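You operate a simulated robot arm through the tools that you are given. There is no shell and no other tool. Be economical: measure what you need, move in short steps, check, and stop when the job is done.

The job below is to be done with a simulated two-armed robot. You get a single attempt, and the scene is never put back.

JOB
Aim the sensor box till its lamp lights, then try belt 2.
Fine: the one between the narrow belts; the blue lever beside it to FREE first, back to HOLD before starting; run the belt four seconds or more, then stop it; other controls and tubs stay.

Only the result counts: the job must be done as asked and must still hold three seconds after the hand-in. Knocking over, shifting, dropping, spilling or breaking anything else fails it.

ROBOT AND FRAMES
Two 7-joint arms with two-finger parallel grippers on one trunk, hanging from a carriage that runs on a gantry, over the field with the corners [-2.037, 1.206], [-2.039, -0.074], [0.261, -0.078], [0.263, 1.202] (x, y) and turns from -367 to 320 degrees about z. Base frame: it is fixed where the carriage stands at the start and does not move with it; the origin is on the floor, on the carriage's upright axis, x ahead of it, y to its left, z up. Units: m, degrees, N and s.
The left shoulder is at the start at [0.04, 0.173, 1.372], the right one opposite. With the tool pointing down near the work surface each hand reaches from about 0.1 to 0.3 m from the robot's upright axis, wherever it stands, measured 20 degrees to its own side. Places, roughly: blue belt with the curved rail [1.5, 0.9, 0.8]; blue button [0.1, 0.2, 0.9]; blue lever beside the hand wheel [1.1, 0.7, 0.7]; blue lever beside the sensor box [0.6, -0.2, 1]; blue lever of the left belt [0.5, 0.3, 0.8]; dial of the left belt [0.4, 0.2, 0.9]; green button of the left belt [0.2, 0.1, 0.9]; green button of the right belt [1, 0.1, 1]; grey button of the left belt [0.2, 0.2, 0.9]; grey button of the right belt [1, 0.1, 1]; grey tub [1.25, 1.5, 1]; hand wheel [1.1, 0.5, 0.7]; left blue belt [1.3, -0.1, 0.9]; lower turn switch of the steel switch box [1.1, 1, 0.6]; red button beside the motor [1.1, 0.4, 0.8]; red button under the grey button box [0.1, 0.2, 0.7]. Payload 3.43 kg a hand.
The tool frame of a hand sits at the grasp point between the pads (the TCP): z along the fingers, y along the line on which they close. The tips reach 0.03 m beyond it. The gripper opens to 0.094 m. The fingers are 0.028 m wide and 0.01 m thick; the gripper's body (0.05 by 0.096 m) begins 0.055 m behind the TCP.
Orientation is that of the tool frame in the base frame, as [roll, pitch, yaw] about the fixed x, y, z axes, in that order (R = Rz(yaw) Ry(pitch) Rx(roll)). With the fingers straight down and closing along the base's y, the tool's x points along the base's -x, its y along +y and its z along -z.

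CONTROLS
- The arms move only by the tool move_arm. It takes "left_commands", "right_commands" or both (then of equal length, played together; a hand with none holds still); each is a list of rows, each an object of numbers (a shift or turn left out is 0, a gripper value left out holds the last): "x", "y", "z": the shift along the base's x, y, z in units of 30 mm (1.0 is 30 mm); "rx", "ry", "rz": the turn, a rotation vector about the base's x, y, z in units of 4 degrees (1.0 is 4 degrees); "claw": the opening, from 0 (shut) to 1 (fully open). In form: [{"x": .., "y": .., "z": .., "rx": .., "ry": .., "rz": .., "claw": ..}, ...]. A call has 1 to 12 rows; each row shifts and turns the commanded pose from where the row before left it. A call with a number of a shift or a turn outside -1 to 1 is refused whole. Rows are played at 5 a second. More than 0.05 m and 8.6 degrees between two rows, or a gripper value outside its range, and nothing of the call is played. Where a pose cannot be reached the arm comes as near as it can. A force on the tool above 40 N (or 10 N above the force at the start of the call, whichever is more), or a blocked arm, ends the call early, and 0.2 s more pass. Each finger travels about 0.072 m/s and halts on what it meets, pressing with about 33 N; the grip force reading is that of the motor and also rises with nothing between the fingers. The clock runs only during rows and for 0.2 s after the last one: add rows that do not move to give the fingers time. It gives the time, the measured TCP pose, the force on the tool (base axes), the opening and the grip force at its end, in the units of the frame above (readings bear some noise), with the torque about the TCP (base axes, N m) and any sound that the robot's microphone picked up.
- Cameras (640 x 400 px; columns grow to the right, rows downward): "scene" is now at [0.2037, -0.0334, 1.6367]; the picture's right is [-0.60, -0.80, 0.00], its down [-0.75, 0.56, -0.36] and it looks along [0.29, -0.22, -0.93] (base axes); focal length 214 px, centre (320, 200). "left" rides on the left gripper at [0.076, -0.014, -0.102] in its tool frame; the picture's right is [0.18, 0.98, 0.00], its down [-0.75, 0.14, -0.64] and it looks along [-0.63, 0.12, 0.77] (tool axes); focal length 243 px, centre (320, 200). "right" rides on the right gripper at [0.076, 0.014, -0.102] in its tool frame; the picture's right is [-0.18, 0.98, 0.00], its down [-0.75, -0.14, -0.64] and it looks along [-0.63, -0.12, 0.77] (tool axes); focal length 243 px, centre (320, 200). There is no depth. A picture from a camera that has moved, and an enlarged one, comes with that camera's place and axes in the base frame and with its lens.
- grab_frame(camera): a new picture of that camera. The clock stands still meanwhile.
- slide_trunk(by): slides the trunk up (or, below 0, down) by that many m; the arms and the scene camera ride with it, the base frame stays. It gives what a move gives, with no picture.
- drive_base(legs): drives the robot by 1 to 6 legs, each [ahead, left, turn to the left] in m, m and degrees, along the robot's own axes; the way and the turn of a leg run together, so that a leg with both is an arc; at most 1.5 m and 180 degrees a leg. The arms and the cameras ride along, it lands a little off, and it stops where it bumps. It keeps to its track: a leg is cut to what the track allows. It gives what a move gives.
- head_to(pan, tilt): turns the head with the scene camera to pan (to the left, within 86 degrees either way) and tilt (down, from -29 to 69), counted from straight ahead of the robot. It gives what a move gives.
- close_up(camera, box): a new picture of the part [left, top, right, bottom] of that camera's present view, enlarged. The clock stands still meanwhile.
- close_job(): hands the job in; it is judged then, once.

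Work in short steps. Places have to be worked out from the pictures, the camera data and where the tool is seen: move nearer, look again, correct. Check each grasp and each placing, and mend what went wrong. You have 120 turns and 100 pictures in all, those below and enlarged ones among them. Open the grippers and draw the arms clear of the work before you hand the job in, unless the task says otherwise; then end with one line.

The tools are called after "Emit:" as name(argument=value, ...) on one line, values as JSON. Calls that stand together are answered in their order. move_arm: Moves the arms, as the interface text tells. Its arguments: {"type":"object","properties":{"left_commands":{"type":"array"},"right_commands":{"type":"array"}},"required":[]} The other tools are called the same way: slide_trunk (by) slides the trunk up or down; drive_base (legs) drives the base; head_to (pan, tilt) turns the head that bears the scene camera; grab_frame (camera) takes a picture; close_up (camera, box) takes an enlarged picture of a part of a camera's view; close_job () hands the job in.

At the start:

```text
clock: 0.0
left_eef_pos: [0.5316, 0.0706, 1.0001]
left_tcp_rot: [-180.0, -0.1, -179.9]
left_wrist_force: [0.3, 0.0, -0.4]
left_moment: [0.03, 0.0, 0.0]
left_width: 0.0941
left_gripper_force: 0.0
right_eef_pos: [0.4521, -0.3712, 1.3107]
right_tcp_rot: [-180.0, 0.0, -180.0]
right_wrist_force: [0.1, 0.0, -0.5]
right_moment: [0.0, 0.01, 0.01]
right_width: 0.094
right_gripper_force: 0.0
trunk travel left (down, up): [-0.525, 0.256]
robot x, y, heading: [0.0059, 0.0014, -0.0]
head pan, tilt: [-36.7, 68.8]
```

scene: 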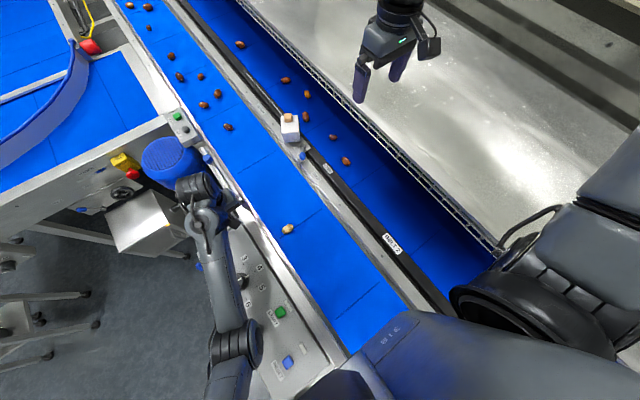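
right: 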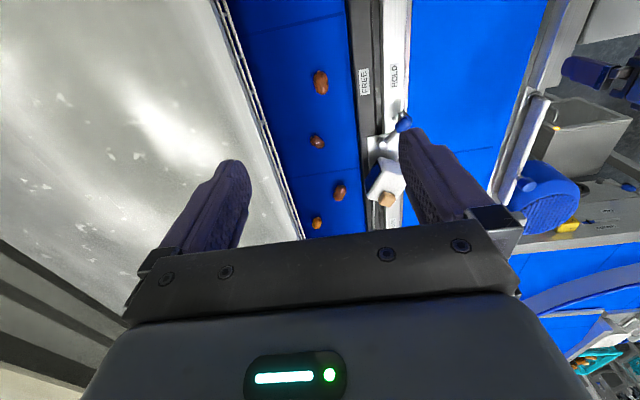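
left: 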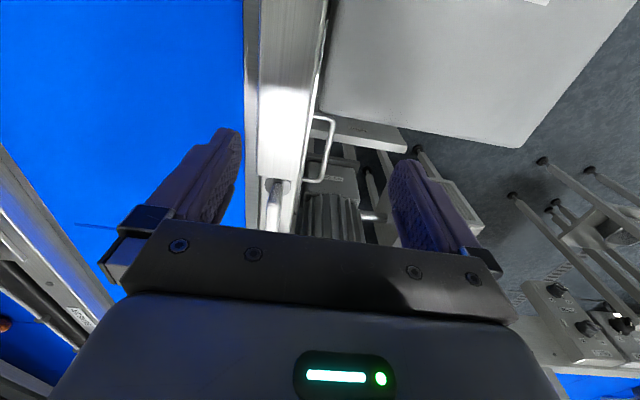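

The sensor box appears on the divider between two narrow belts with a blue lever beside it. I take enlarged views to read the labels.

Emit:
close_up(camera="scene", box=[220, 60, 420, 260])

Emit:
close_up(camera="right", box=[330, 50, 450, 250])

Emit:
close_up(camera="scene", box=[100, 80, 320, 400])

```text
2.00 times, centred on (320, 160) of scene
camera zoom: at [0.2037, -0.0334, 1.6367], right [-0.6, -0.8, 0.0], down [-0.75, 0.56, -0.36], along [0.29, -0.22, -0.93], focal length 429 px, centre (320, 280)
```

zoom: 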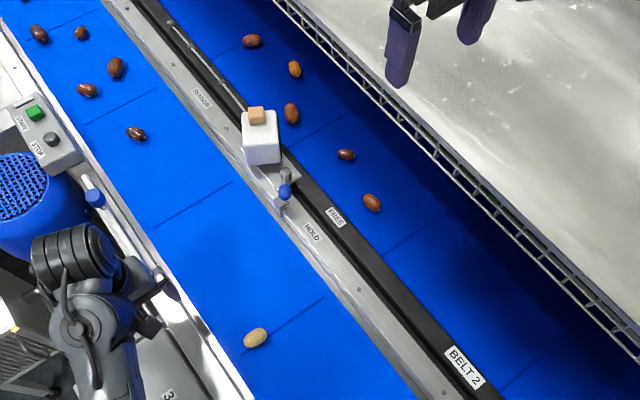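

```text
2.00 times, centred on (390, 150) of right
camera zoom: at [0.375, -0.3558, 1.4127], right [0.18, 0.98, 0.0], down [0.75, -0.14, 0.64], along [0.63, -0.12, -0.77], focal length 485 px, centre (180, 300)
```

zoom: 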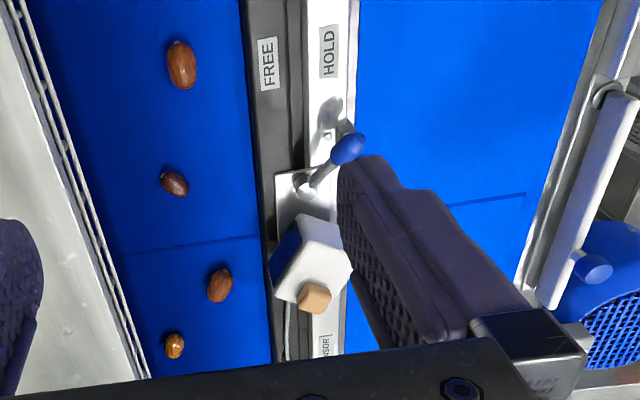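

```text
1.25 times, centred on (210, 240) of scene
camera zoom: at [0.2037, -0.0334, 1.6367], right [-0.6, -0.8, 0.0], down [-0.75, 0.56, -0.36], along [0.29, -0.22, -0.93], focal length 268 px, centre (458, 150)
```

zoom: 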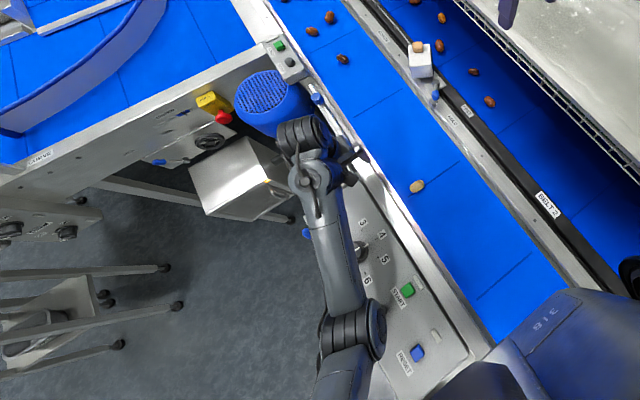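

The knob triangulates to about [0.58, -0.24, 0.985], and the box's tan lamp to about [0.72, -0.28, 1.02]. Next I look around to find which controls belong to belt 2.

Emit:
head_to(pan=-15, tilt=45)

Emit:
grab_frame(camera="scene")

Emit:
close_up(camera="scene", box=[220, 100, 420, 260])

```text
clock: 0.9
left_eef_pos: [0.5307, 0.0712, 0.9995]
left_tcp_rot: [179.9, -0.1, -179.9]
left_wrist_force: [-0.2, -0.1, 0.2]
left_moment: [-0.01, -0.02, -0.01]
left_width: 0.0942
left_gripper_force: 0.0
right_eef_pos: [0.4515, -0.3712, 1.3101]
right_tcp_rot: [180.0, 0.0, 179.9]
right_wrist_force: [0.2, 0.0, -0.2]
right_moment: [0.0, 0.0, -0.01]
right_width: 0.0938
right_gripper_force: 0.0
trunk travel left (down, up): [-0.525, 0.256]
robot x, y, heading: [-0.0021, -0.0011, 0.2]
head pan, tilt: [-15.0, 45.0]
```

```text
93 pictures are left
camera scene: at [0.2374, -0.0211, 1.6655], right [-0.26, -0.97, 0.0], down [-0.68, 0.18, -0.71], along [0.68, -0.18, -0.71], focal length 214 px, centre (320, 200)
```

scene: 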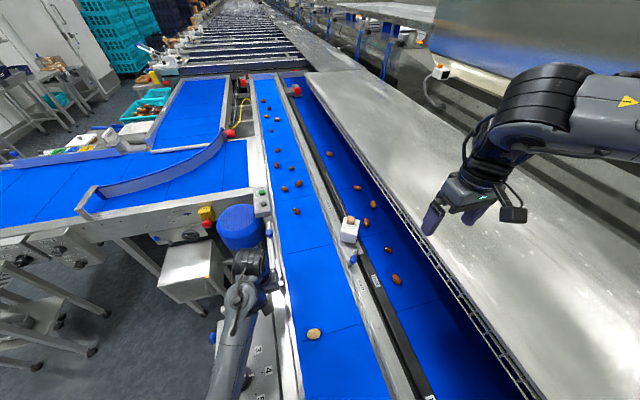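

```text
2.50 times, centred on (320, 180) of scene
camera zoom: at [0.2374, -0.0211, 1.6655], right [-0.26, -0.97, 0.0], down [-0.68, 0.18, -0.71], along [0.68, -0.18, -0.71], focal length 536 px, centre (320, 250)
```

zoom: 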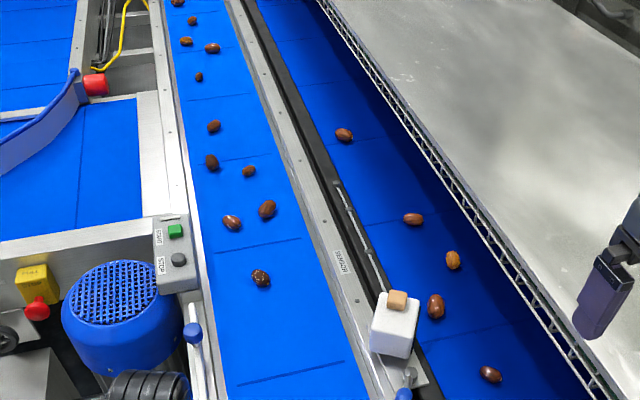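

I zoom on the START/STOP box and on the sensor and its label.

Emit:
close_up(camera="scene", box=[240, 175, 290, 225])

Emit:
close_up(camera="scene", box=[310, 190, 390, 300])

Emit:
head_to(pan=-20, tilt=69)

Emit:
grab_frame(camera="scene")

```text
8.00 times, centred on (265, 200) of scene
camera zoom: at [0.2374, -0.0211, 1.6655], right [-0.26, -0.97, 0.0], down [-0.68, 0.18, -0.71], along [0.68, -0.18, -0.71], focal length 1716 px, centre (760, 200)
```

zoom: 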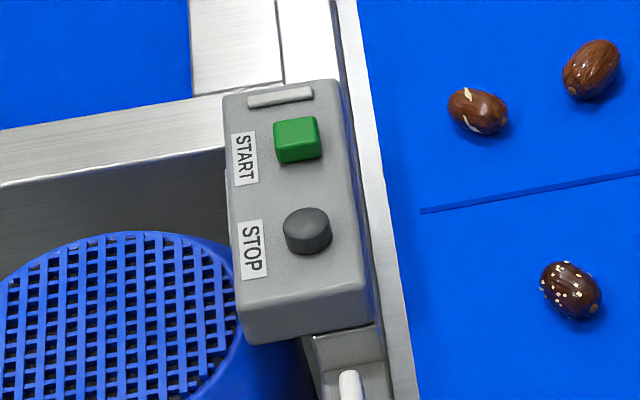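

```text
3.64 times, centred on (350, 245) of scene
camera zoom: at [0.2374, -0.0211, 1.6655], right [-0.26, -0.97, 0.0], down [-0.68, 0.18, -0.71], along [0.68, -0.18, -0.71], focal length 780 px, centre (211, 36)
```

zoom: 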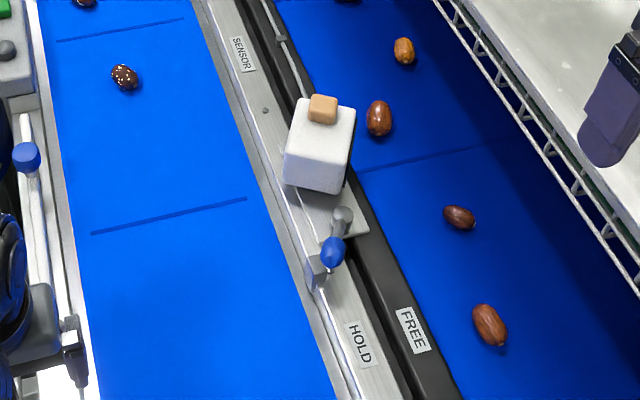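

```text
clock: 1.8
left_eef_pos: [0.5305, 0.0706, 0.9991]
left_tcp_rot: [-180.0, 0.0, 179.9]
left_wrist_force: [-0.3, -0.1, 0.1]
left_moment: [0.0, 0.0, 0.0]
left_width: 0.0941
left_gripper_force: 0.1
right_eef_pos: [0.4518, -0.3714, 1.3099]
right_tcp_rot: [-180.0, 0.0, 180.0]
right_wrist_force: [-1.0, 0.4, -0.4]
right_moment: [-0.02, -0.03, -0.01]
right_width: 0.0941
right_gripper_force: 0.1
trunk travel left (down, up): [-0.525, 0.256]
robot x, y, heading: [0.0028, -0.0003, 0.3]
head pan, tilt: [-20.0, 68.8]
```

```text
89 pictures are left
camera scene: at [0.2115, -0.0191, 1.6367], right [-0.34, -0.94, 0.0], down [-0.88, 0.32, -0.36], along [0.34, -0.12, -0.93], focal length 214 px, centre (320, 200)
```

scene: 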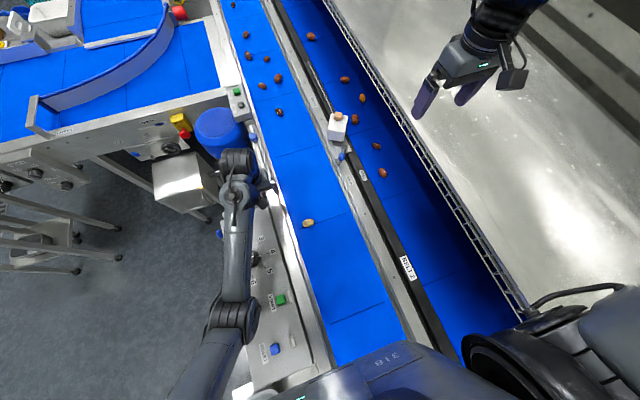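

I zoom in on the left panel and the BELT 2 label.

Emit:
close_up(camera="scene", box=[200, 220, 340, 390])

Emit:
close_up(camera="scene", box=[360, 180, 480, 340])

```text
2.35 times, centred on (270, 305) of scene
camera zoom: at [0.2115, -0.0191, 1.6367], right [-0.34, -0.94, 0.0], down [-0.88, 0.32, -0.36], along [0.34, -0.12, -0.93], focal length 505 px, centre (438, -47)
```

zoom: 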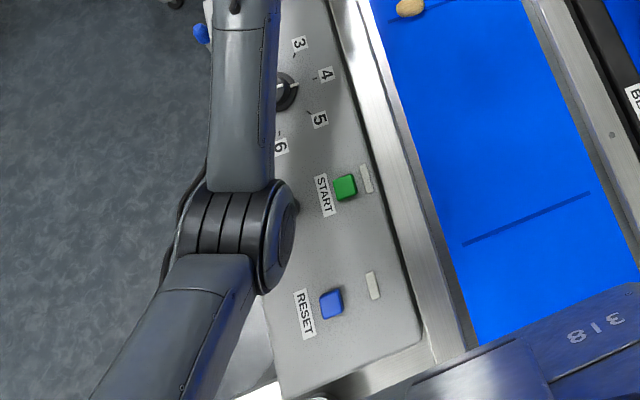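

```text
2.50 times, centred on (420, 260) of scene
camera zoom: at [0.2115, -0.0191, 1.6367], right [-0.34, -0.94, 0.0], down [-0.88, 0.32, -0.36], along [0.34, -0.12, -0.93], focal length 536 px, centre (70, 50)
```

zoom: 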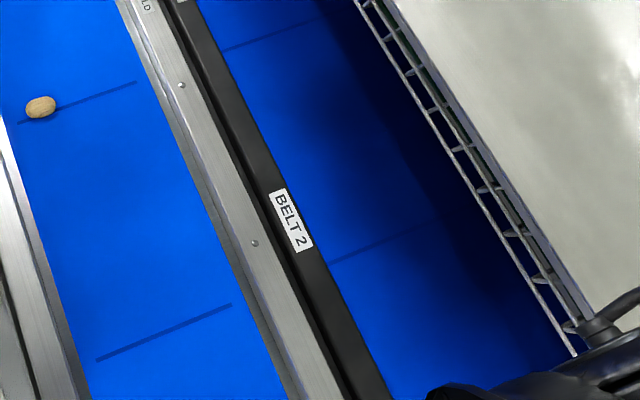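

BELT 2 is the right narrow belt (y≈-0.35), and the START/STOP box at [1, 0.1] belongs to it. I bring the right hand over the sensor for a close look.

Emit:
move_arm(right_commands=[{"x": 0.8, "y": 0.8, "z": -0.7}, {"x": 0.8, "y": 0.8, "z": -0.7}, {"x": 0.8, "y": 0.8, "z": -0.7}, {"x": 0.8, "y": 0.8, "z": -0.7}, {}])

Emit:
grab_frame(camera="right")

```text
clock: 3.0
left_eef_pos: [0.5308, 0.0691, 1.0009]
left_tcp_rot: [-179.9, 0.0, -180.0]
left_wrist_force: [-0.2, -0.4, -0.7]
left_moment: [0.0, 0.0, 0.04]
left_width: 0.0939
left_gripper_force: 0.0
right_eef_pos: [0.547, -0.2752, 1.2255]
right_tcp_rot: [-179.9, 0.0, 179.9]
right_wrist_force: [0.1, 0.1, 0.9]
right_moment: [0.0, -0.03, -0.02]
right_width: 0.0939
right_gripper_force: 0.0
trunk travel left (down, up): [-0.525, 0.256]
robot x, y, heading: [0.0001, -0.0038, -0.5]
head pan, tilt: [-20.0, 68.8]
```

```text
86 pictures are left
camera right: at [0.4706, -0.2604, 1.3279], right [0.19, 0.98, 0.0], down [0.75, -0.14, 0.64], along [0.63, -0.12, -0.77], focal length 243 px, centre (320, 200)
```

right: 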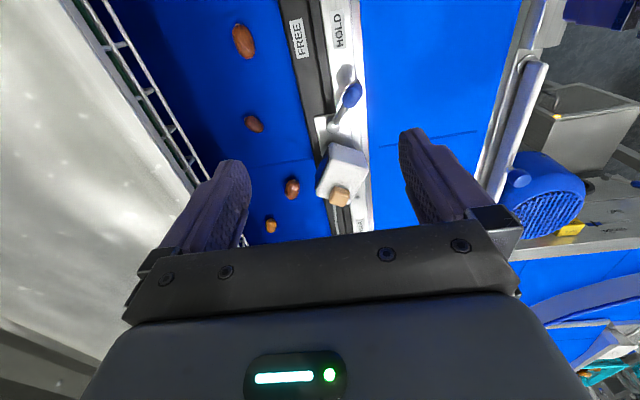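

Emit:
close_up(camera="right", box=[280, 60, 400, 230])

```text
2.35 times, centred on (340, 145) of right
camera zoom: at [0.4706, -0.2604, 1.3279], right [0.19, 0.98, 0.0], down [0.75, -0.14, 0.64], along [0.63, -0.12, -0.77], focal length 571 px, centre (273, 329)
```

zoom: 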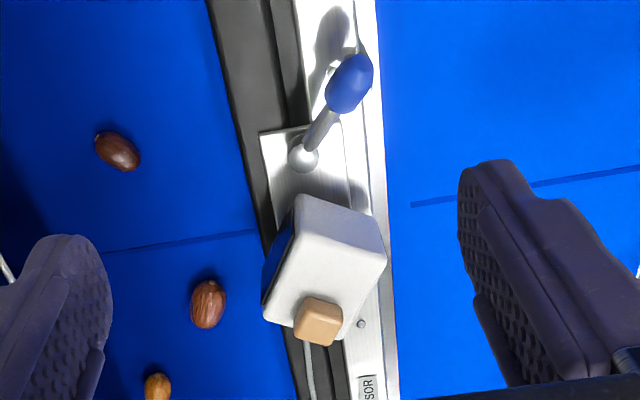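

The box is about 0.06 x 0.09 m, rotated roughly 24° about z, with its dark lens face looking across belt 2. I look for a target/reflector on the far side of belt 2.

Emit:
head_to(pan=-35, tilt=50)

Emit:
close_up(camera="scene", box=[200, 80, 440, 260])

```text
clock: 3.8
left_eef_pos: [0.532, 0.0714, 0.9996]
left_tcp_rot: [179.9, 0.0, -180.0]
left_wrist_force: [0.4, 0.0, -0.7]
left_moment: [-0.01, 0.01, 0.0]
left_width: 0.0939
left_gripper_force: 0.0
right_eef_pos: [0.5469, -0.2766, 1.2253]
right_tcp_rot: [-179.9, 0.0, 179.9]
right_wrist_force: [0.6, 0.1, 0.0]
right_moment: [0.01, 0.0, 0.01]
right_width: 0.094
right_gripper_force: 0.1
trunk travel left (down, up): [-0.525, 0.256]
robot x, y, heading: [-0.0021, -0.0005, -0.0]
head pan, tilt: [-35.0, 50.0]
```

```text
2.22 times, centred on (320, 170) of scene
camera zoom: at [0.222, -0.0441, 1.6585], right [-0.57, -0.82, 0.0], down [-0.63, 0.44, -0.64], along [0.53, -0.37, -0.77], focal length 477 px, centre (320, 267)
```

zoom: 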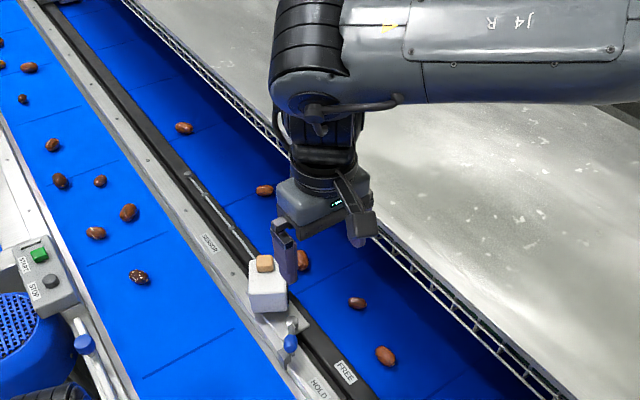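

No reflector is visible, so I'll simply turn the box till it lights. First the lever: I bring the right hand, half open, above the knob at about [0.579, -0.239].

Emit:
move_arm(right_commands=[{"x": 0.5, "y": 0.6, "z": -0.8, "claw": 0.55}, {"x": 0.55, "y": 0.65, "z": -0.9}, {"z": -1}, {"z": -1}, {}])

Emit:
grab_frame(camera="right")

```text
clock: 5.0
left_eef_pos: [0.5309, 0.07, 1.0006]
left_tcp_rot: [-179.9, 0.0, 180.0]
left_wrist_force: [0.8, 0.0, -0.1]
left_moment: [-0.03, 0.03, 0.0]
left_width: 0.0942
left_gripper_force: 0.1
right_eef_pos: [0.5513, -0.2561, 1.1205]
right_tcp_rot: [179.9, 0.1, 180.0]
right_wrist_force: [0.2, -0.8, 0.2]
right_moment: [0.01, 0.0, 0.04]
right_width: 0.0519
right_gripper_force: 0.1
right hand out of reach, approached as far as the arm can: row 2, 3, 4
trunk travel left (down, up): [-0.525, 0.256]
robot x, y, heading: [-0.0013, -0.0009, 0.2]
head pan, tilt: [-35.0, 50.0]
```

```text
83 pictures are left
camera right: at [0.4748, -0.2417, 1.2226], right [0.18, 0.98, 0.0], down [0.75, -0.14, 0.64], along [0.63, -0.12, -0.77], focal length 243 px, centre (320, 200)
```

right: 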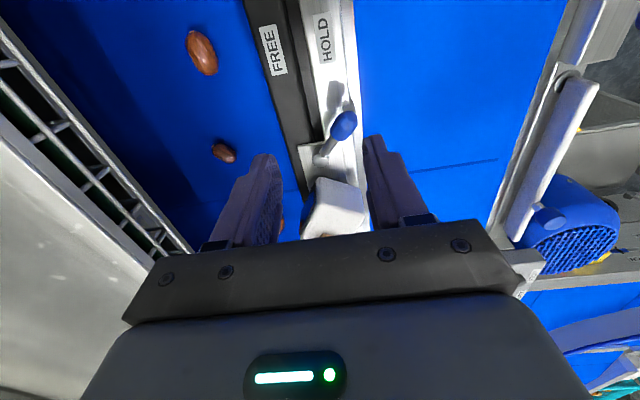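

The lever isn't reachable from here, so the robot must drive ahead. I raise both hands clear first.

Emit:
move_arm(left_commands=[{"z": 1}, {"z": 1}, {"z": 1}, {"z": 1}, {"z": 1}, {"z": 1}, {}], right_commands=[{"z": 1}, {"z": 1}, {"z": 1}, {"z": 1}, {}, {}, {}])

Emit:
grab_frame(camera="scene")

Emit:
head_to(pan=10, tilt=68)

Emit:
grab_frame(camera="scene")

```text
clock: 5.3
left_eef_pos: [0.5339, 0.0699, 1.0097]
left_tcp_rot: [-179.8, 0.4, -179.6]
left_wrist_force: [-2.3, -9.7, -0.6]
left_moment: [1.19, -0.38, 0.83]
left_width: 0.094
left_gripper_force: 0.0
left hand out of reach, approached as far as the arm can: row 1
right_eef_pos: [0.5508, -0.2575, 1.1312]
right_tcp_rot: [-179.9, -0.1, 179.9]
right_wrist_force: [-0.9, -0.2, -0.6]
right_moment: [0.03, -0.03, -0.01]
right_width: 0.0518
right_gripper_force: 0.1
trunk travel left (down, up): [-0.525, 0.256]
robot x, y, heading: [-0.0017, 0.0019, 0.2]
head pan, tilt: [-35.0, 50.0]
stopped in row 1 (left hand): the force on the tool passed its limit at 66 N (the readings are from after the stop); the commanded pose is now the measured one
```

```text
82 pictures are left
camera scene: at [0.2223, -0.0443, 1.6587], right [-0.57, -0.82, 0.0], down [-0.63, 0.44, -0.64], along [0.53, -0.37, -0.77], focal length 214 px, centre (320, 200)
```

scene: 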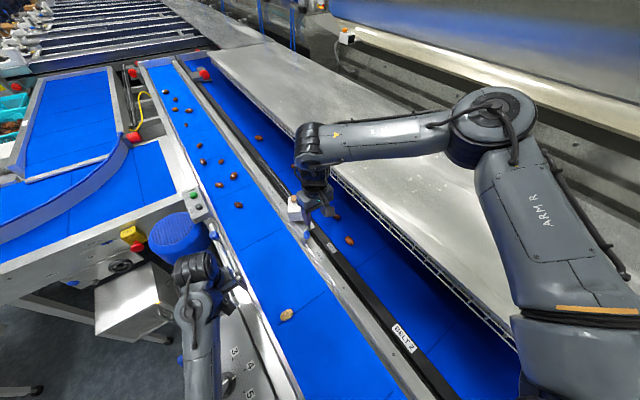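

```text
clock: 6.4
left_eef_pos: [0.533, 0.0715, 1.0107]
left_tcp_rot: [-180.0, 0.4, -179.6]
left_wrist_force: [-0.8, -12.0, -8.0]
left_moment: [1.52, -0.79, 1.09]
left_width: 0.0941
left_gripper_force: 0.0
right_eef_pos: [0.5503, -0.2574, 1.1314]
right_tcp_rot: [-179.9, -0.2, 179.9]
right_wrist_force: [-0.5, 0.7, -0.3]
right_moment: [-0.03, -0.01, 0.01]
right_width: 0.0517
right_gripper_force: 0.0
trunk travel left (down, up): [-0.525, 0.256]
robot x, y, heading: [0.0051, 0.0029, 0.1]
head pan, tilt: [10.0, 68.0]
```

```text
81 pictures are left
camera scene: at [0.215, 0.0098, 1.6374], right [0.17, -0.98, 0.0], down [-0.91, -0.16, -0.37], along [0.37, 0.06, -0.93], focal length 214 px, centre (320, 200)
```

scene: 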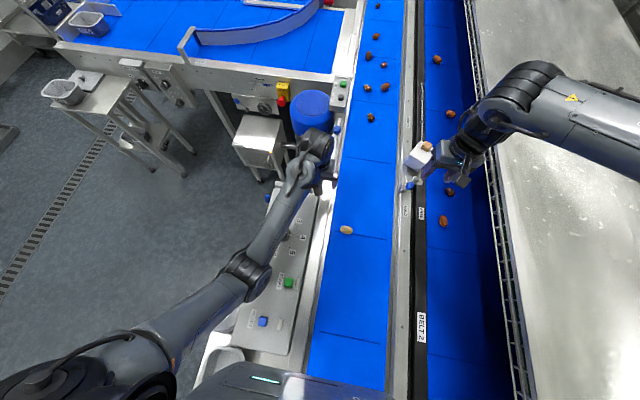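

The left hand met something on rising. I look at it before moving further.

Emit:
grab_frame(camera="left")

Emit:
close_up(camera="scene", box=[230, 80, 370, 280])

```text
80 pictures are left
camera left: at [0.4572, 0.0563, 1.1116], right [-0.19, 0.98, 0.0], down [0.75, 0.15, 0.65], along [0.64, 0.12, -0.76], focal length 243 px, centre (320, 200)
```

left: 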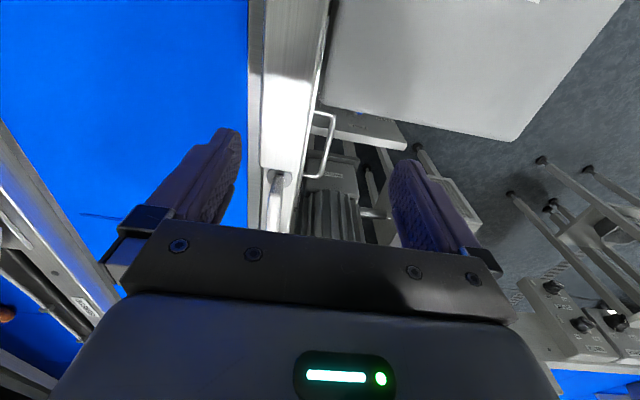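

```text
2.00 times, centred on (300, 180) of scene
camera zoom: at [0.215, 0.0098, 1.6374], right [0.17, -0.98, 0.0], down [-0.91, -0.16, -0.37], along [0.37, 0.06, -0.93], focal length 429 px, centre (360, 240)
```

zoom: 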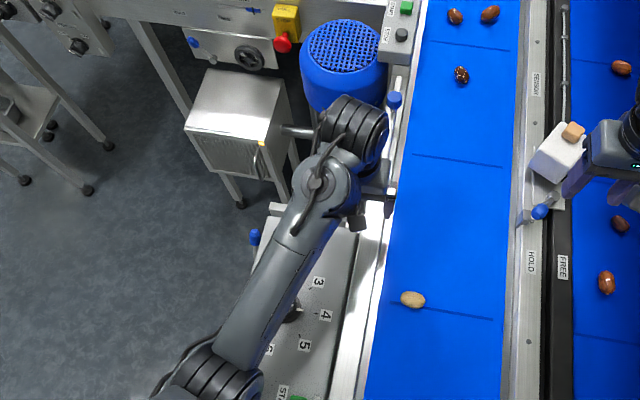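

The moment readings put the contact on the left hand's own camera, against its forearm (self-contact), not the scene. I ease the left hand back down, then raise the whole trunk instead.

Emit:
move_arm(left_commands=[{"z": -0.4}, {}])

Emit:
slide_trunk(by=0.2)

```text
clock: 7.0
left_eef_pos: [0.5324, 0.0708, 0.9979]
left_tcp_rot: [-179.8, 0.4, -179.5]
left_wrist_force: [0.2, 0.2, -0.4]
left_moment: [-0.01, 0.02, 0.01]
left_width: 0.0943
left_gripper_force: 0.1
right_eef_pos: [0.5519, -0.2569, 1.1297]
right_tcp_rot: [180.0, -0.1, -179.9]
right_wrist_force: [0.8, -0.1, -1.0]
right_moment: [-0.02, -0.02, -0.01]
right_width: 0.0516
right_gripper_force: 0.0
trunk travel left (down, up): [-0.525, 0.256]
robot x, y, heading: [-0.002, -0.0022, 0.0]
head pan, tilt: [10.0, 68.0]
```

```text
clock: 9.2
left_eef_pos: [0.5332, 0.0714, 1.1983]
left_tcp_rot: [-179.9, 0.5, -179.6]
left_wrist_force: [-0.2, 0.1, 0.2]
left_moment: [-0.01, 0.0, 0.03]
left_width: 0.094
left_gripper_force: 0.1
right_eef_pos: [0.5523, -0.2572, 1.33]
right_tcp_rot: [180.0, -0.1, 180.0]
right_wrist_force: [-0.3, -0.7, -0.1]
right_moment: [0.01, -0.02, -0.02]
right_width: 0.0516
right_gripper_force: 0.0
trunk travel left (down, up): [-0.725, 0.056]
robot x, y, heading: [0.0017, 0.0004, -0.0]
head pan, tilt: [10.0, 68.0]
```

The contact is gone. Now I drive ahead 0.2 m with both hands high.

Emit:
drive_base(legs=[[0.2, 0, 0]])

Emit:
grab_frame(camera="scene")

```text
clock: 10.8
left_eef_pos: [0.7313, 0.0694, 1.1988]
left_tcp_rot: [-179.8, 0.4, -179.7]
left_wrist_force: [-0.6, 0.4, 0.1]
left_moment: [-0.03, 0.0, -0.02]
left_width: 0.0942
left_gripper_force: 0.1
right_eef_pos: [0.7494, -0.2568, 1.3308]
right_tcp_rot: [-180.0, -0.1, 179.9]
right_wrist_force: [-0.2, -0.5, -0.3]
right_moment: [0.0, 0.02, 0.01]
right_width: 0.0518
right_gripper_force: 0.1
trunk travel left (down, up): [-0.725, 0.056]
robot x, y, heading: [0.1965, -0.0008, -0.2]
head pan, tilt: [10.0, 68.0]
```

```text
78 pictures are left
camera scene: at [0.4134, 0.0095, 1.8374], right [0.17, -0.98, 0.0], down [-0.91, -0.16, -0.37], along [0.37, 0.06, -0.93], focal length 214 px, centre (320, 200)
```

scene: 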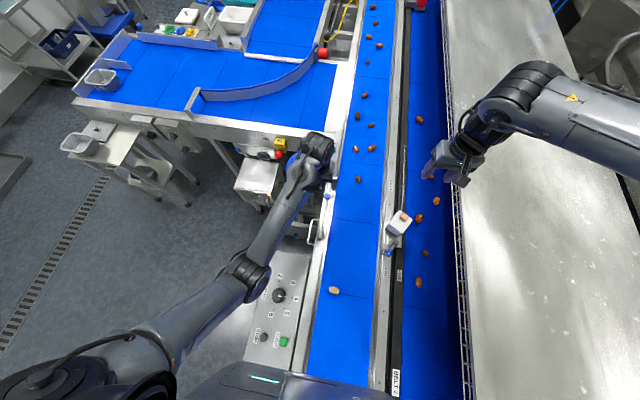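

I tilt the left hand forward and extend it (this opens the angle between the hand camera and forearm), keeping it high.

Emit:
move_arm(left_commands=[{"ry": -1, "x": 0.3, "z": 0.2}, {"ry": -1, "x": 0.3, "z": 0.2}, {"ry": -1, "x": 0.3, "z": 0.2}, {"ry": -1, "x": 0.3, "z": 0.2}, {"ry": -1, "x": 0.3, "z": 0.2}, {"ry": -1, "x": 0.3, "z": 0.2}, {"ry": -1, "x": 0.3, "z": 0.2}, {"ry": -1, "x": 0.3, "z": 0.2}, {}])

Emit:
close_up(camera="scene", box=[220, 120, 440, 390])

```text
clock: 12.8
left_eef_pos: [0.8039, 0.071, 1.2455]
left_tcp_rot: [-179.5, 32.4, -179.6]
left_wrist_force: [-0.6, 0.2, 0.7]
left_moment: [-0.01, 0.03, 0.0]
left_width: 0.0938
left_gripper_force: 0.1
right_eef_pos: [0.7492, -0.2583, 1.3296]
right_tcp_rot: [180.0, -0.1, 179.9]
right_wrist_force: [-0.1, -0.6, -0.7]
right_moment: [0.01, -0.03, -0.01]
right_width: 0.0517
right_gripper_force: 0.1
trunk travel left (down, up): [-0.725, 0.056]
robot x, y, heading: [0.2005, -0.0032, 0.2]
head pan, tilt: [10.0, 68.0]
```

```text
1.48 times, centred on (330, 255) of scene
camera zoom: at [0.4133, 0.0095, 1.8374], right [0.17, -0.98, 0.0], down [-0.91, -0.16, -0.37], along [0.37, 0.06, -0.93], focal length 318 px, centre (305, 118)
```

zoom: 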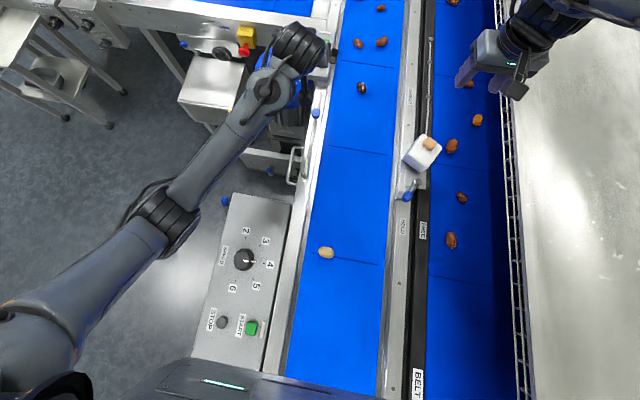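

The panel near the robot carries the dial plus STOP/START for the left belt. I raise the left hand further, then lower the trunk by 0.15.

Emit:
move_arm(left_commands=[{"z": 1}, {"z": 1}, {"z": 1}, {"z": 1}, {"z": 1}, {}], right_commands=[{"x": -1}, {"x": -1}, {"x": -1}, {"x": -1}, {"x": -0.5}, {}])

Emit:
slide_trunk(by=-0.15)

```text
clock: 14.2
left_eef_pos: [0.8036, 0.069, 1.3963]
left_tcp_rot: [-179.7, 32.4, -179.7]
left_wrist_force: [-0.6, -0.3, 0.4]
left_moment: [-0.01, -0.03, 0.0]
left_width: 0.0939
left_gripper_force: 0.1
right_eef_pos: [0.6142, -0.2578, 1.3304]
right_tcp_rot: [-180.0, -0.1, 180.0]
right_wrist_force: [-0.2, -0.3, -0.1]
right_moment: [-0.02, -0.04, 0.0]
right_width: 0.0516
right_gripper_force: 0.0
trunk travel left (down, up): [-0.725, 0.056]
robot x, y, heading: [0.1979, 0.0016, -0.0]
head pan, tilt: [10.0, 68.0]
```

```text
clock: 15.9
left_eef_pos: [0.803, 0.0697, 1.245]
left_tcp_rot: [-179.7, 32.3, -179.7]
left_wrist_force: [-0.7, 0.2, -0.8]
left_moment: [-0.03, 0.0, 0.03]
left_width: 0.094
left_gripper_force: 0.0
right_eef_pos: [0.6146, -0.2585, 1.179]
right_tcp_rot: [-180.0, -0.1, 179.9]
right_wrist_force: [0.5, 0.5, -0.6]
right_moment: [0.0, 0.0, 0.01]
right_width: 0.0514
right_gripper_force: 0.1
trunk travel left (down, up): [-0.575, 0.206]
robot x, y, heading: [0.1975, -0.0004, 0.1]
head pan, tilt: [10.0, 68.0]
```

Now the right hand goes above the knob, stopping at about z 1.08 for a check.

Emit:
move_arm(right_commands=[{"x": -0.6, "y": 0.3, "z": -0.8}, {"x": -0.6, "y": 0.35, "z": -0.8}, {"z": -0.9}, {"z": -0.8}, {}])

Emit:
grab_frame(camera="right")

```text
clock: 17.1
left_eef_pos: [0.8028, 0.0694, 1.2468]
left_tcp_rot: [-179.7, 32.3, -179.7]
left_wrist_force: [0.9, 0.6, 0.1]
left_moment: [0.0, 0.0, -0.03]
left_width: 0.0939
left_gripper_force: 0.0
right_eef_pos: [0.5783, -0.2385, 1.0796]
right_tcp_rot: [-180.0, -0.1, 179.8]
right_wrist_force: [-0.4, -0.2, 0.4]
right_moment: [0.0, 0.0, 0.01]
right_width: 0.0517
right_gripper_force: 0.1
trunk travel left (down, up): [-0.575, 0.206]
robot x, y, heading: [0.2006, -0.0023, -0.2]
head pan, tilt: [10.0, 68.0]
```

```text
76 pictures are left
camera right: at [0.5016, -0.2226, 1.1827], right [0.19, 0.98, 0.0], down [0.75, -0.14, 0.64], along [0.63, -0.12, -0.77], focal length 243 px, centre (320, 200)
```

right: 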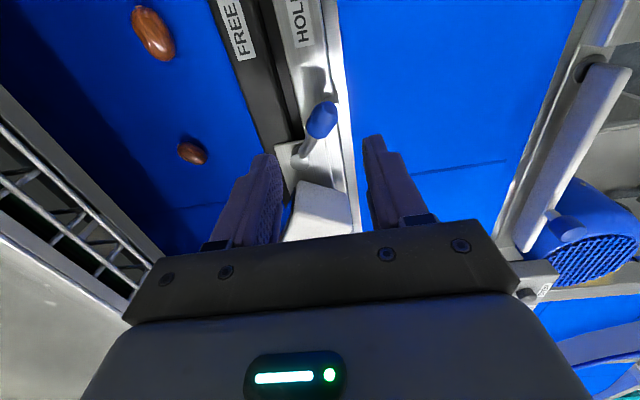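

The knob is confirmed at [0.579, -0.237], midway between the fingers. I lower to TCP z≈0.995 straddling it.

Emit:
move_arm(right_commands=[{"z": -0.8}, {"z": -0.8}, {"z": -0.8}, {"z": -0.4}, {}])

Emit:
grab_frame(camera="right")

```text
clock: 18.3
left_eef_pos: [0.8035, 0.0694, 1.246]
left_tcp_rot: [-179.6, 32.5, -179.6]
left_wrist_force: [0.1, -0.2, 0.2]
left_moment: [-0.04, 0.0, 0.03]
left_width: 0.0939
left_gripper_force: 0.0
right_eef_pos: [0.574, -0.2556, 1.0217]
right_tcp_rot: [179.7, -0.1, 180.0]
right_wrist_force: [-5.1, 5.1, 28.9]
right_moment: [0.92, 0.08, 0.2]
right_width: 0.0544
right_gripper_force: 2.3
right hand out of reach, approached as far as the arm can: row 3, 4
trunk travel left (down, up): [-0.575, 0.206]
robot x, y, heading: [0.2015, 0.0026, -0.1]
head pan, tilt: [10.0, 68.0]
```

```text
75 pictures are left
camera right: at [0.4969, -0.2395, 1.1242], right [0.18, 0.98, 0.0], down [0.75, -0.14, 0.64], along [0.63, -0.12, -0.77], focal length 243 px, centre (320, 200)
```

right: 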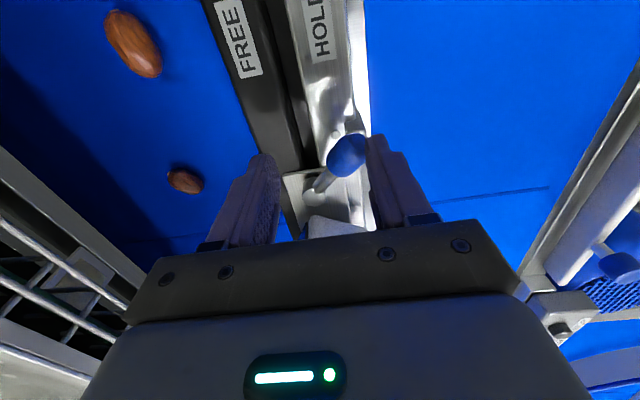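

The arm ran out of reach and slid onto the knob. I lift off and lower the trunk to gain reach.

Emit:
move_arm(right_commands=[{"z": 0.7}, {"z": 1}, {"z": 1, "y": 0.3}, {"z": 1, "y": 0.2}, {"z": 1}, {"z": 1}, {}], left_commands=[{}, {"z": 0.8}, {"z": 0.8}, {"z": 0.8}, {"z": 0.8}, {}, {}])

Emit:
slide_trunk(by=-0.12)

Emit:
grab_frame(camera="right")

```text
clock: 19.9
left_eef_pos: [0.8038, 0.0688, 1.3291]
left_tcp_rot: [-179.6, 32.5, -179.6]
left_wrist_force: [0.1, 1.1, 0.7]
left_moment: [0.03, 0.0, -0.01]
left_width: 0.094
left_gripper_force: 0.0
left hand out of reach, approached as far as the arm can: row 5
right_eef_pos: [0.5719, -0.2402, 1.1909]
right_tcp_rot: [180.0, -0.1, 179.8]
right_wrist_force: [-0.2, 0.5, 0.8]
right_moment: [-0.02, 0.01, 0.02]
right_width: 0.0517
right_gripper_force: 0.1
trunk travel left (down, up): [-0.575, 0.206]
robot x, y, heading: [0.2012, -0.0017, -0.0]
head pan, tilt: [10.0, 68.0]
```

```text
clock: 21.4
left_eef_pos: [0.8032, 0.0704, 1.2082]
left_tcp_rot: [-179.6, 32.7, -179.6]
left_wrist_force: [0.4, 0.1, 0.4]
left_moment: [0.02, 0.0, 0.01]
left_width: 0.0942
left_gripper_force: 0.1
right_eef_pos: [0.5726, -0.2395, 1.0698]
right_tcp_rot: [-179.9, -0.1, 180.0]
right_wrist_force: [0.4, 0.1, 0.1]
right_moment: [0.0, 0.02, 0.01]
right_width: 0.0519
right_gripper_force: 0.0
trunk travel left (down, up): [-0.455, 0.326]
robot x, y, heading: [0.2, -0.0009, -0.0]
head pan, tilt: [10.0, 68.0]
```

```text
74 pictures are left
camera right: at [0.4959, -0.2246, 1.1734], right [0.19, 0.98, 0.0], down [0.75, -0.14, 0.64], along [0.63, -0.12, -0.77], focal length 243 px, centre (320, 200)
```

right: 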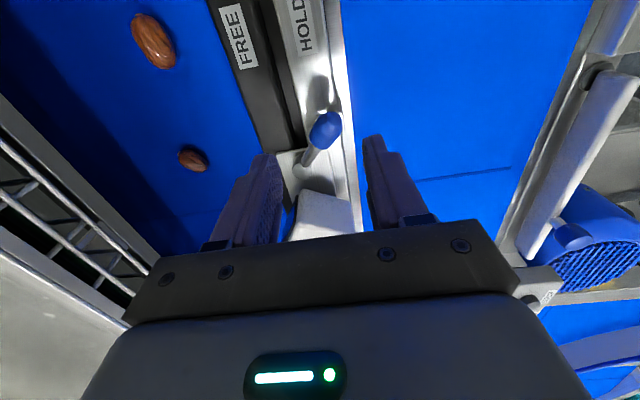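

Knob still at about [0.577, -0.236]. I lower again with a small centring shift.

Emit:
move_arm(right_commands=[{"z": -0.8, "x": 0.15, "y": 0.1}, {"z": -0.8}, {"z": -0.7}, {}])

Emit:
grab_frame(camera="right")

```text
clock: 22.4
left_eef_pos: [0.8051, 0.0709, 1.2098]
left_tcp_rot: [-179.5, 32.6, -179.6]
left_wrist_force: [0.6, -0.6, -0.4]
left_moment: [0.0, -0.04, 0.03]
left_width: 0.094
left_gripper_force: 0.2
right_eef_pos: [0.5771, -0.2372, 1.0009]
right_tcp_rot: [180.0, -0.2, 179.9]
right_wrist_force: [0.5, -0.3, -0.4]
right_moment: [0.04, 0.0, -0.02]
right_width: 0.0515
right_gripper_force: 0.1
trunk travel left (down, up): [-0.455, 0.326]
robot x, y, heading: [0.1966, -0.0008, -0.3]
head pan, tilt: [10.0, 68.0]
```

```text
73 pictures are left
camera right: at [0.5004, -0.2213, 1.1045], right [0.19, 0.98, 0.0], down [0.75, -0.14, 0.64], along [0.63, -0.12, -0.77], focal length 243 px, centre (320, 200)
```

right: 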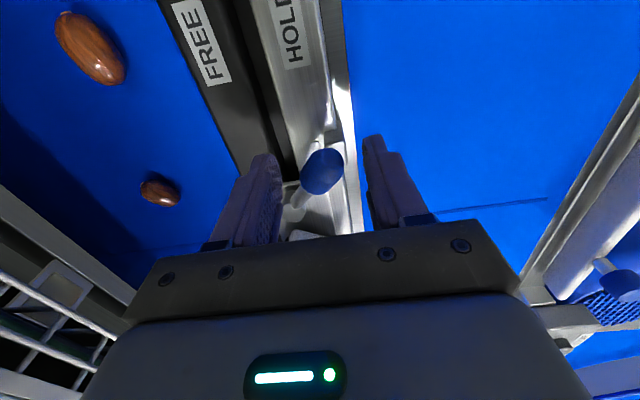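

Clean straddle with no contact. I lower 8 mm more and sweep the lever toward -y (FREE).

Emit:
move_arm(right_commands=[{"z": -0.27}, {"y": -0.5}, {"y": -0.5, "x": -0.1}, {"y": -0.5, "x": -0.1}, {"y": -0.5}, {"y": -0.4, "x": 0.1}, {}])

Emit:
grab_frame(camera="right")

```text
clock: 24.0
left_eef_pos: [0.8036, 0.0701, 1.2101]
left_tcp_rot: [-179.6, 32.5, -179.6]
left_wrist_force: [-0.3, -0.7, 0.0]
left_moment: [0.0, 0.0, 0.0]
left_width: 0.094
left_gripper_force: 0.1
right_eef_pos: [0.574, -0.3094, 0.9927]
right_tcp_rot: [-179.9, -0.2, 179.8]
right_wrist_force: [-0.6, 0.3, 0.3]
right_moment: [-0.02, -0.02, 0.0]
right_width: 0.0518
right_gripper_force: 0.0
trunk travel left (down, up): [-0.455, 0.326]
robot x, y, heading: [0.201, 0.0015, -0.0]
head pan, tilt: [10.0, 68.0]
```

```text
72 pictures are left
camera right: at [0.4974, -0.2935, 1.0957], right [0.19, 0.98, 0.0], down [0.75, -0.14, 0.64], along [0.63, -0.12, -0.77], focal length 243 px, centre (320, 200)
```

right: 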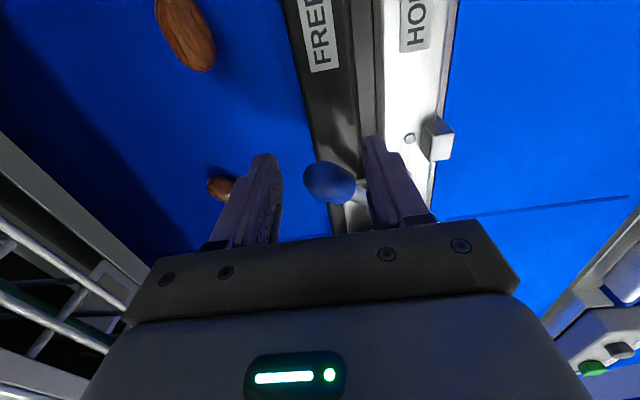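

The lever went over to y≈-0.30. I nudge a little further to see whether it's at its stop.

Emit:
move_arm(right_commands=[{"y": -0.2}, {"y": -0.2}, {"y": -0.15}, {}])

Emit:
grab_frame(camera="right")

```text
clock: 25.0
left_eef_pos: [0.8042, 0.0737, 1.2098]
left_tcp_rot: [-179.7, 32.5, -179.5]
left_wrist_force: [-0.6, -0.2, 0.5]
left_moment: [-0.01, -0.01, 0.0]
left_width: 0.0942
left_gripper_force: 0.2
right_eef_pos: [0.5745, -0.3215, 0.9923]
right_tcp_rot: [179.6, 0.0, 180.0]
right_wrist_force: [-3.7, 21.2, 5.7]
right_moment: [0.66, -0.04, 0.37]
right_width: 0.0634
right_gripper_force: 10.4
trunk travel left (down, up): [-0.455, 0.326]
robot x, y, heading: [0.1997, -0.0005, -0.2]
head pan, tilt: [10.0, 68.0]
```

```text
71 pictures are left
camera right: at [0.4973, -0.3062, 1.0957], right [0.18, 0.98, 0.01], down [0.75, -0.15, 0.64], along [0.63, -0.11, -0.77], focal length 243 px, centre (320, 200)
```

right: 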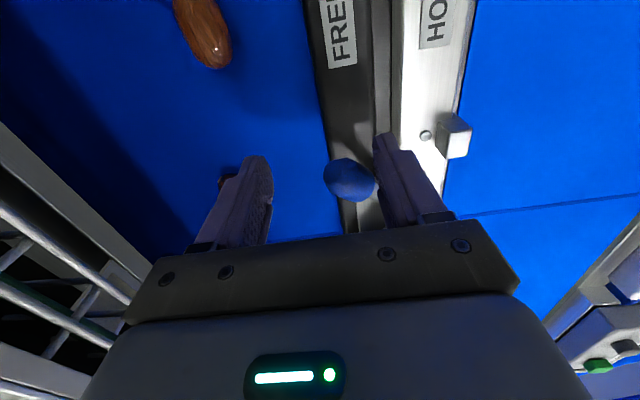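

It resists with 21 N, so the lever is at the FREE stop. I back off slightly and rise to view the box.

Emit:
move_arm(right_commands=[{"y": 0.5}, {"z": 0.9}, {"z": 0.9}, {"z": 1}, {"z": 1}, {"z": 1, "claw": 1}, {"x": -0.5}, {}])

Emit:
grab_frame(camera="right")

Emit:
close_up(camera="right", box=[280, 60, 440, 240])

```text
clock: 26.8
left_eef_pos: [0.8047, 0.0698, 1.2098]
left_tcp_rot: [-179.6, 32.5, -179.7]
left_wrist_force: [0.2, -0.4, 0.1]
left_moment: [0.01, 0.0, 0.02]
left_width: 0.0941
left_gripper_force: 0.1
right_eef_pos: [0.5585, -0.3112, 1.1381]
right_tcp_rot: [180.0, -0.1, 180.0]
right_wrist_force: [-0.5, 0.4, 0.4]
right_moment: [-0.01, 0.02, 0.01]
right_width: 0.0938
right_gripper_force: 0.0
trunk travel left (down, up): [-0.455, 0.326]
robot x, y, heading: [0.2001, -0.0024, 0.3]
head pan, tilt: [10.0, 68.0]
```

```text
70 pictures are left
camera right: at [0.4821, -0.2953, 1.2408], right [0.19, 0.98, 0.0], down [0.75, -0.14, 0.64], along [0.63, -0.12, -0.77], focal length 243 px, centre (320, 200)
```

right: 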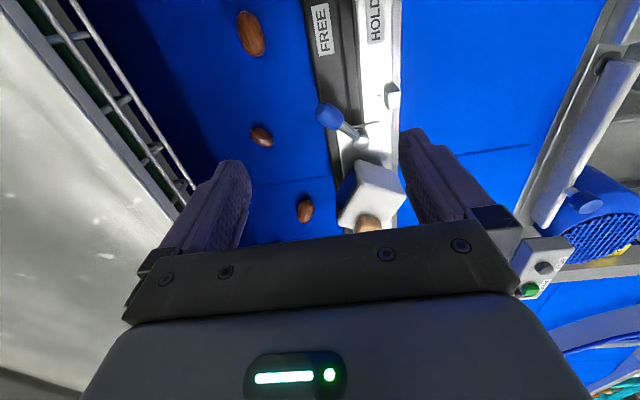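

```text
2.22 times, centred on (360, 150) of right
camera zoom: at [0.4821, -0.2953, 1.2408], right [0.19, 0.98, 0.0], down [0.75, -0.14, 0.64], along [0.63, -0.12, -0.77], focal length 539 px, centre (231, 311)
```

zoom: 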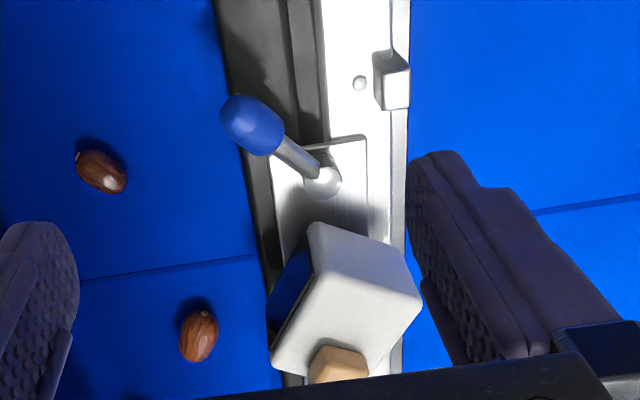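

The lever is at FREE. Now I look at the sensor and the guard opposite it with the head camera to find what it should aim at.

Emit:
head_to(pan=-40, tilt=58)

Emit:
grab_frame(camera="scene")

```text
clock: 28.0
left_eef_pos: [0.8047, 0.0693, 1.2086]
left_tcp_rot: [-179.5, 32.6, -179.7]
left_wrist_force: [0.3, 0.6, -0.5]
left_moment: [0.01, 0.0, 0.01]
left_width: 0.0941
left_gripper_force: 0.0
right_eef_pos: [0.5581, -0.3105, 1.1385]
right_tcp_rot: [-180.0, -0.1, 180.0]
right_wrist_force: [0.1, -0.7, 0.7]
right_moment: [-0.01, -0.03, 0.0]
right_width: 0.0939
right_gripper_force: 0.1
trunk travel left (down, up): [-0.455, 0.326]
robot x, y, heading: [0.1986, 0.0028, -0.2]
head pan, tilt: [-40.0, 58.0]
```

```text
68 pictures are left
camera scene: at [0.41, -0.0446, 1.5784], right [-0.64, -0.77, 0.0], down [-0.65, 0.55, -0.53], along [0.41, -0.34, -0.85], focal length 214 px, centre (320, 200)
```

scene: 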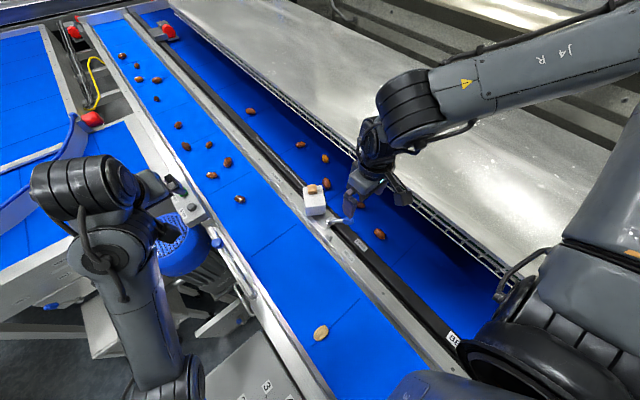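

Emit:
close_up(camera="scene", box=[280, 160, 380, 250])

```text
4.44 times, centred on (330, 205) of scene
camera zoom: at [0.41, -0.0446, 1.5784], right [-0.64, -0.77, 0.0], down [-0.65, 0.55, -0.53], along [0.41, -0.34, -0.85], focal length 953 px, centre (276, 178)
```

zoom: 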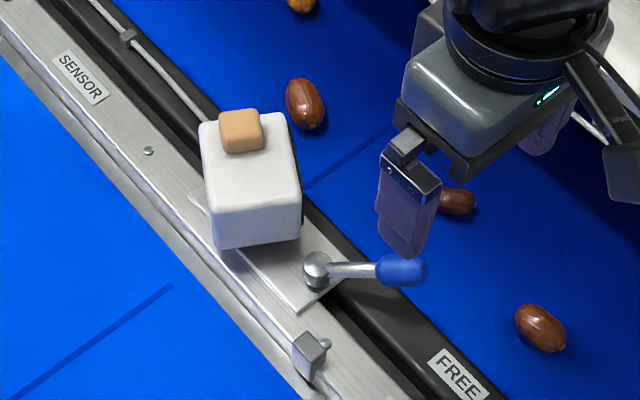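

The box is a ~0.07 m square, ~30° off the rail, center about [0.705, -0.272], lens face toward belt 2. I'll grip the two faces without the lens, which requires turning the hand +60°.

Emit:
move_arm(right_commands=[{"rz": 1, "x": 0.3, "y": 0.1, "z": 0.1}, {"rz": 1, "x": 0.3, "y": 0.1, "z": 0.1}, {"rz": 1, "x": 0.3, "y": 0.1}, {"rz": 1, "x": 0.3, "y": 0.1}, {"rz": 1, "x": 0.4, "y": 0.1}, {"rz": 1, "x": 0.4, "y": 0.1}, {"rz": 1, "x": 0.4, "y": 0.1}, {"rz": 1, "x": 0.4, "y": 0.1}, {"rz": 1, "x": 0.4, "y": 0.1}, {"rz": 1, "x": 0.5, "y": 0.1}, {"rz": 1, "x": 0.5, "y": 0.1}, {}])

Emit:
grab_frame(camera="right")

```text
clock: 30.6
left_eef_pos: [0.8044, 0.0699, 1.2095]
left_tcp_rot: [-179.6, 32.5, -179.6]
left_wrist_force: [0.2, -0.8, 0.0]
left_moment: [0.02, 0.0, -0.02]
left_width: 0.0937
left_gripper_force: 0.0
right_eef_pos: [0.6849, -0.2778, 1.1444]
right_tcp_rot: [-180.0, -0.1, -136.0]
right_wrist_force: [1.0, -0.1, -0.3]
right_moment: [-0.02, -0.02, 0.01]
right_width: 0.0939
right_gripper_force: 0.1
trunk travel left (down, up): [-0.455, 0.326]
robot x, y, heading: [0.1987, 0.003, -0.1]
head pan, tilt: [-40.0, 58.0]
```

```text
66 pictures are left
camera right: at [0.6193, -0.3195, 1.2459], right [-0.55, 0.84, 0.0], down [0.64, 0.42, 0.64], along [0.54, 0.35, -0.77], focal length 243 px, centre (320, 200)
```

right: 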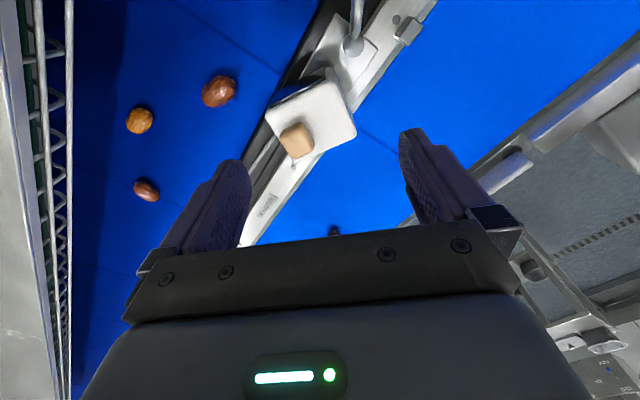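

Emit:
close_up(camera="right", box=[240, 40, 400, 180])

```text
2.86 times, centred on (320, 110) of right
camera zoom: at [0.6193, -0.3195, 1.2459], right [-0.55, 0.84, 0.0], down [0.64, 0.42, 0.64], along [0.54, 0.35, -0.77], focal length 693 px, centre (320, 457)
```

zoom: 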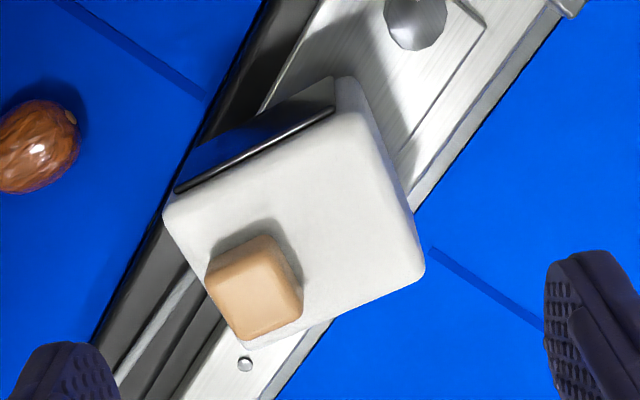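

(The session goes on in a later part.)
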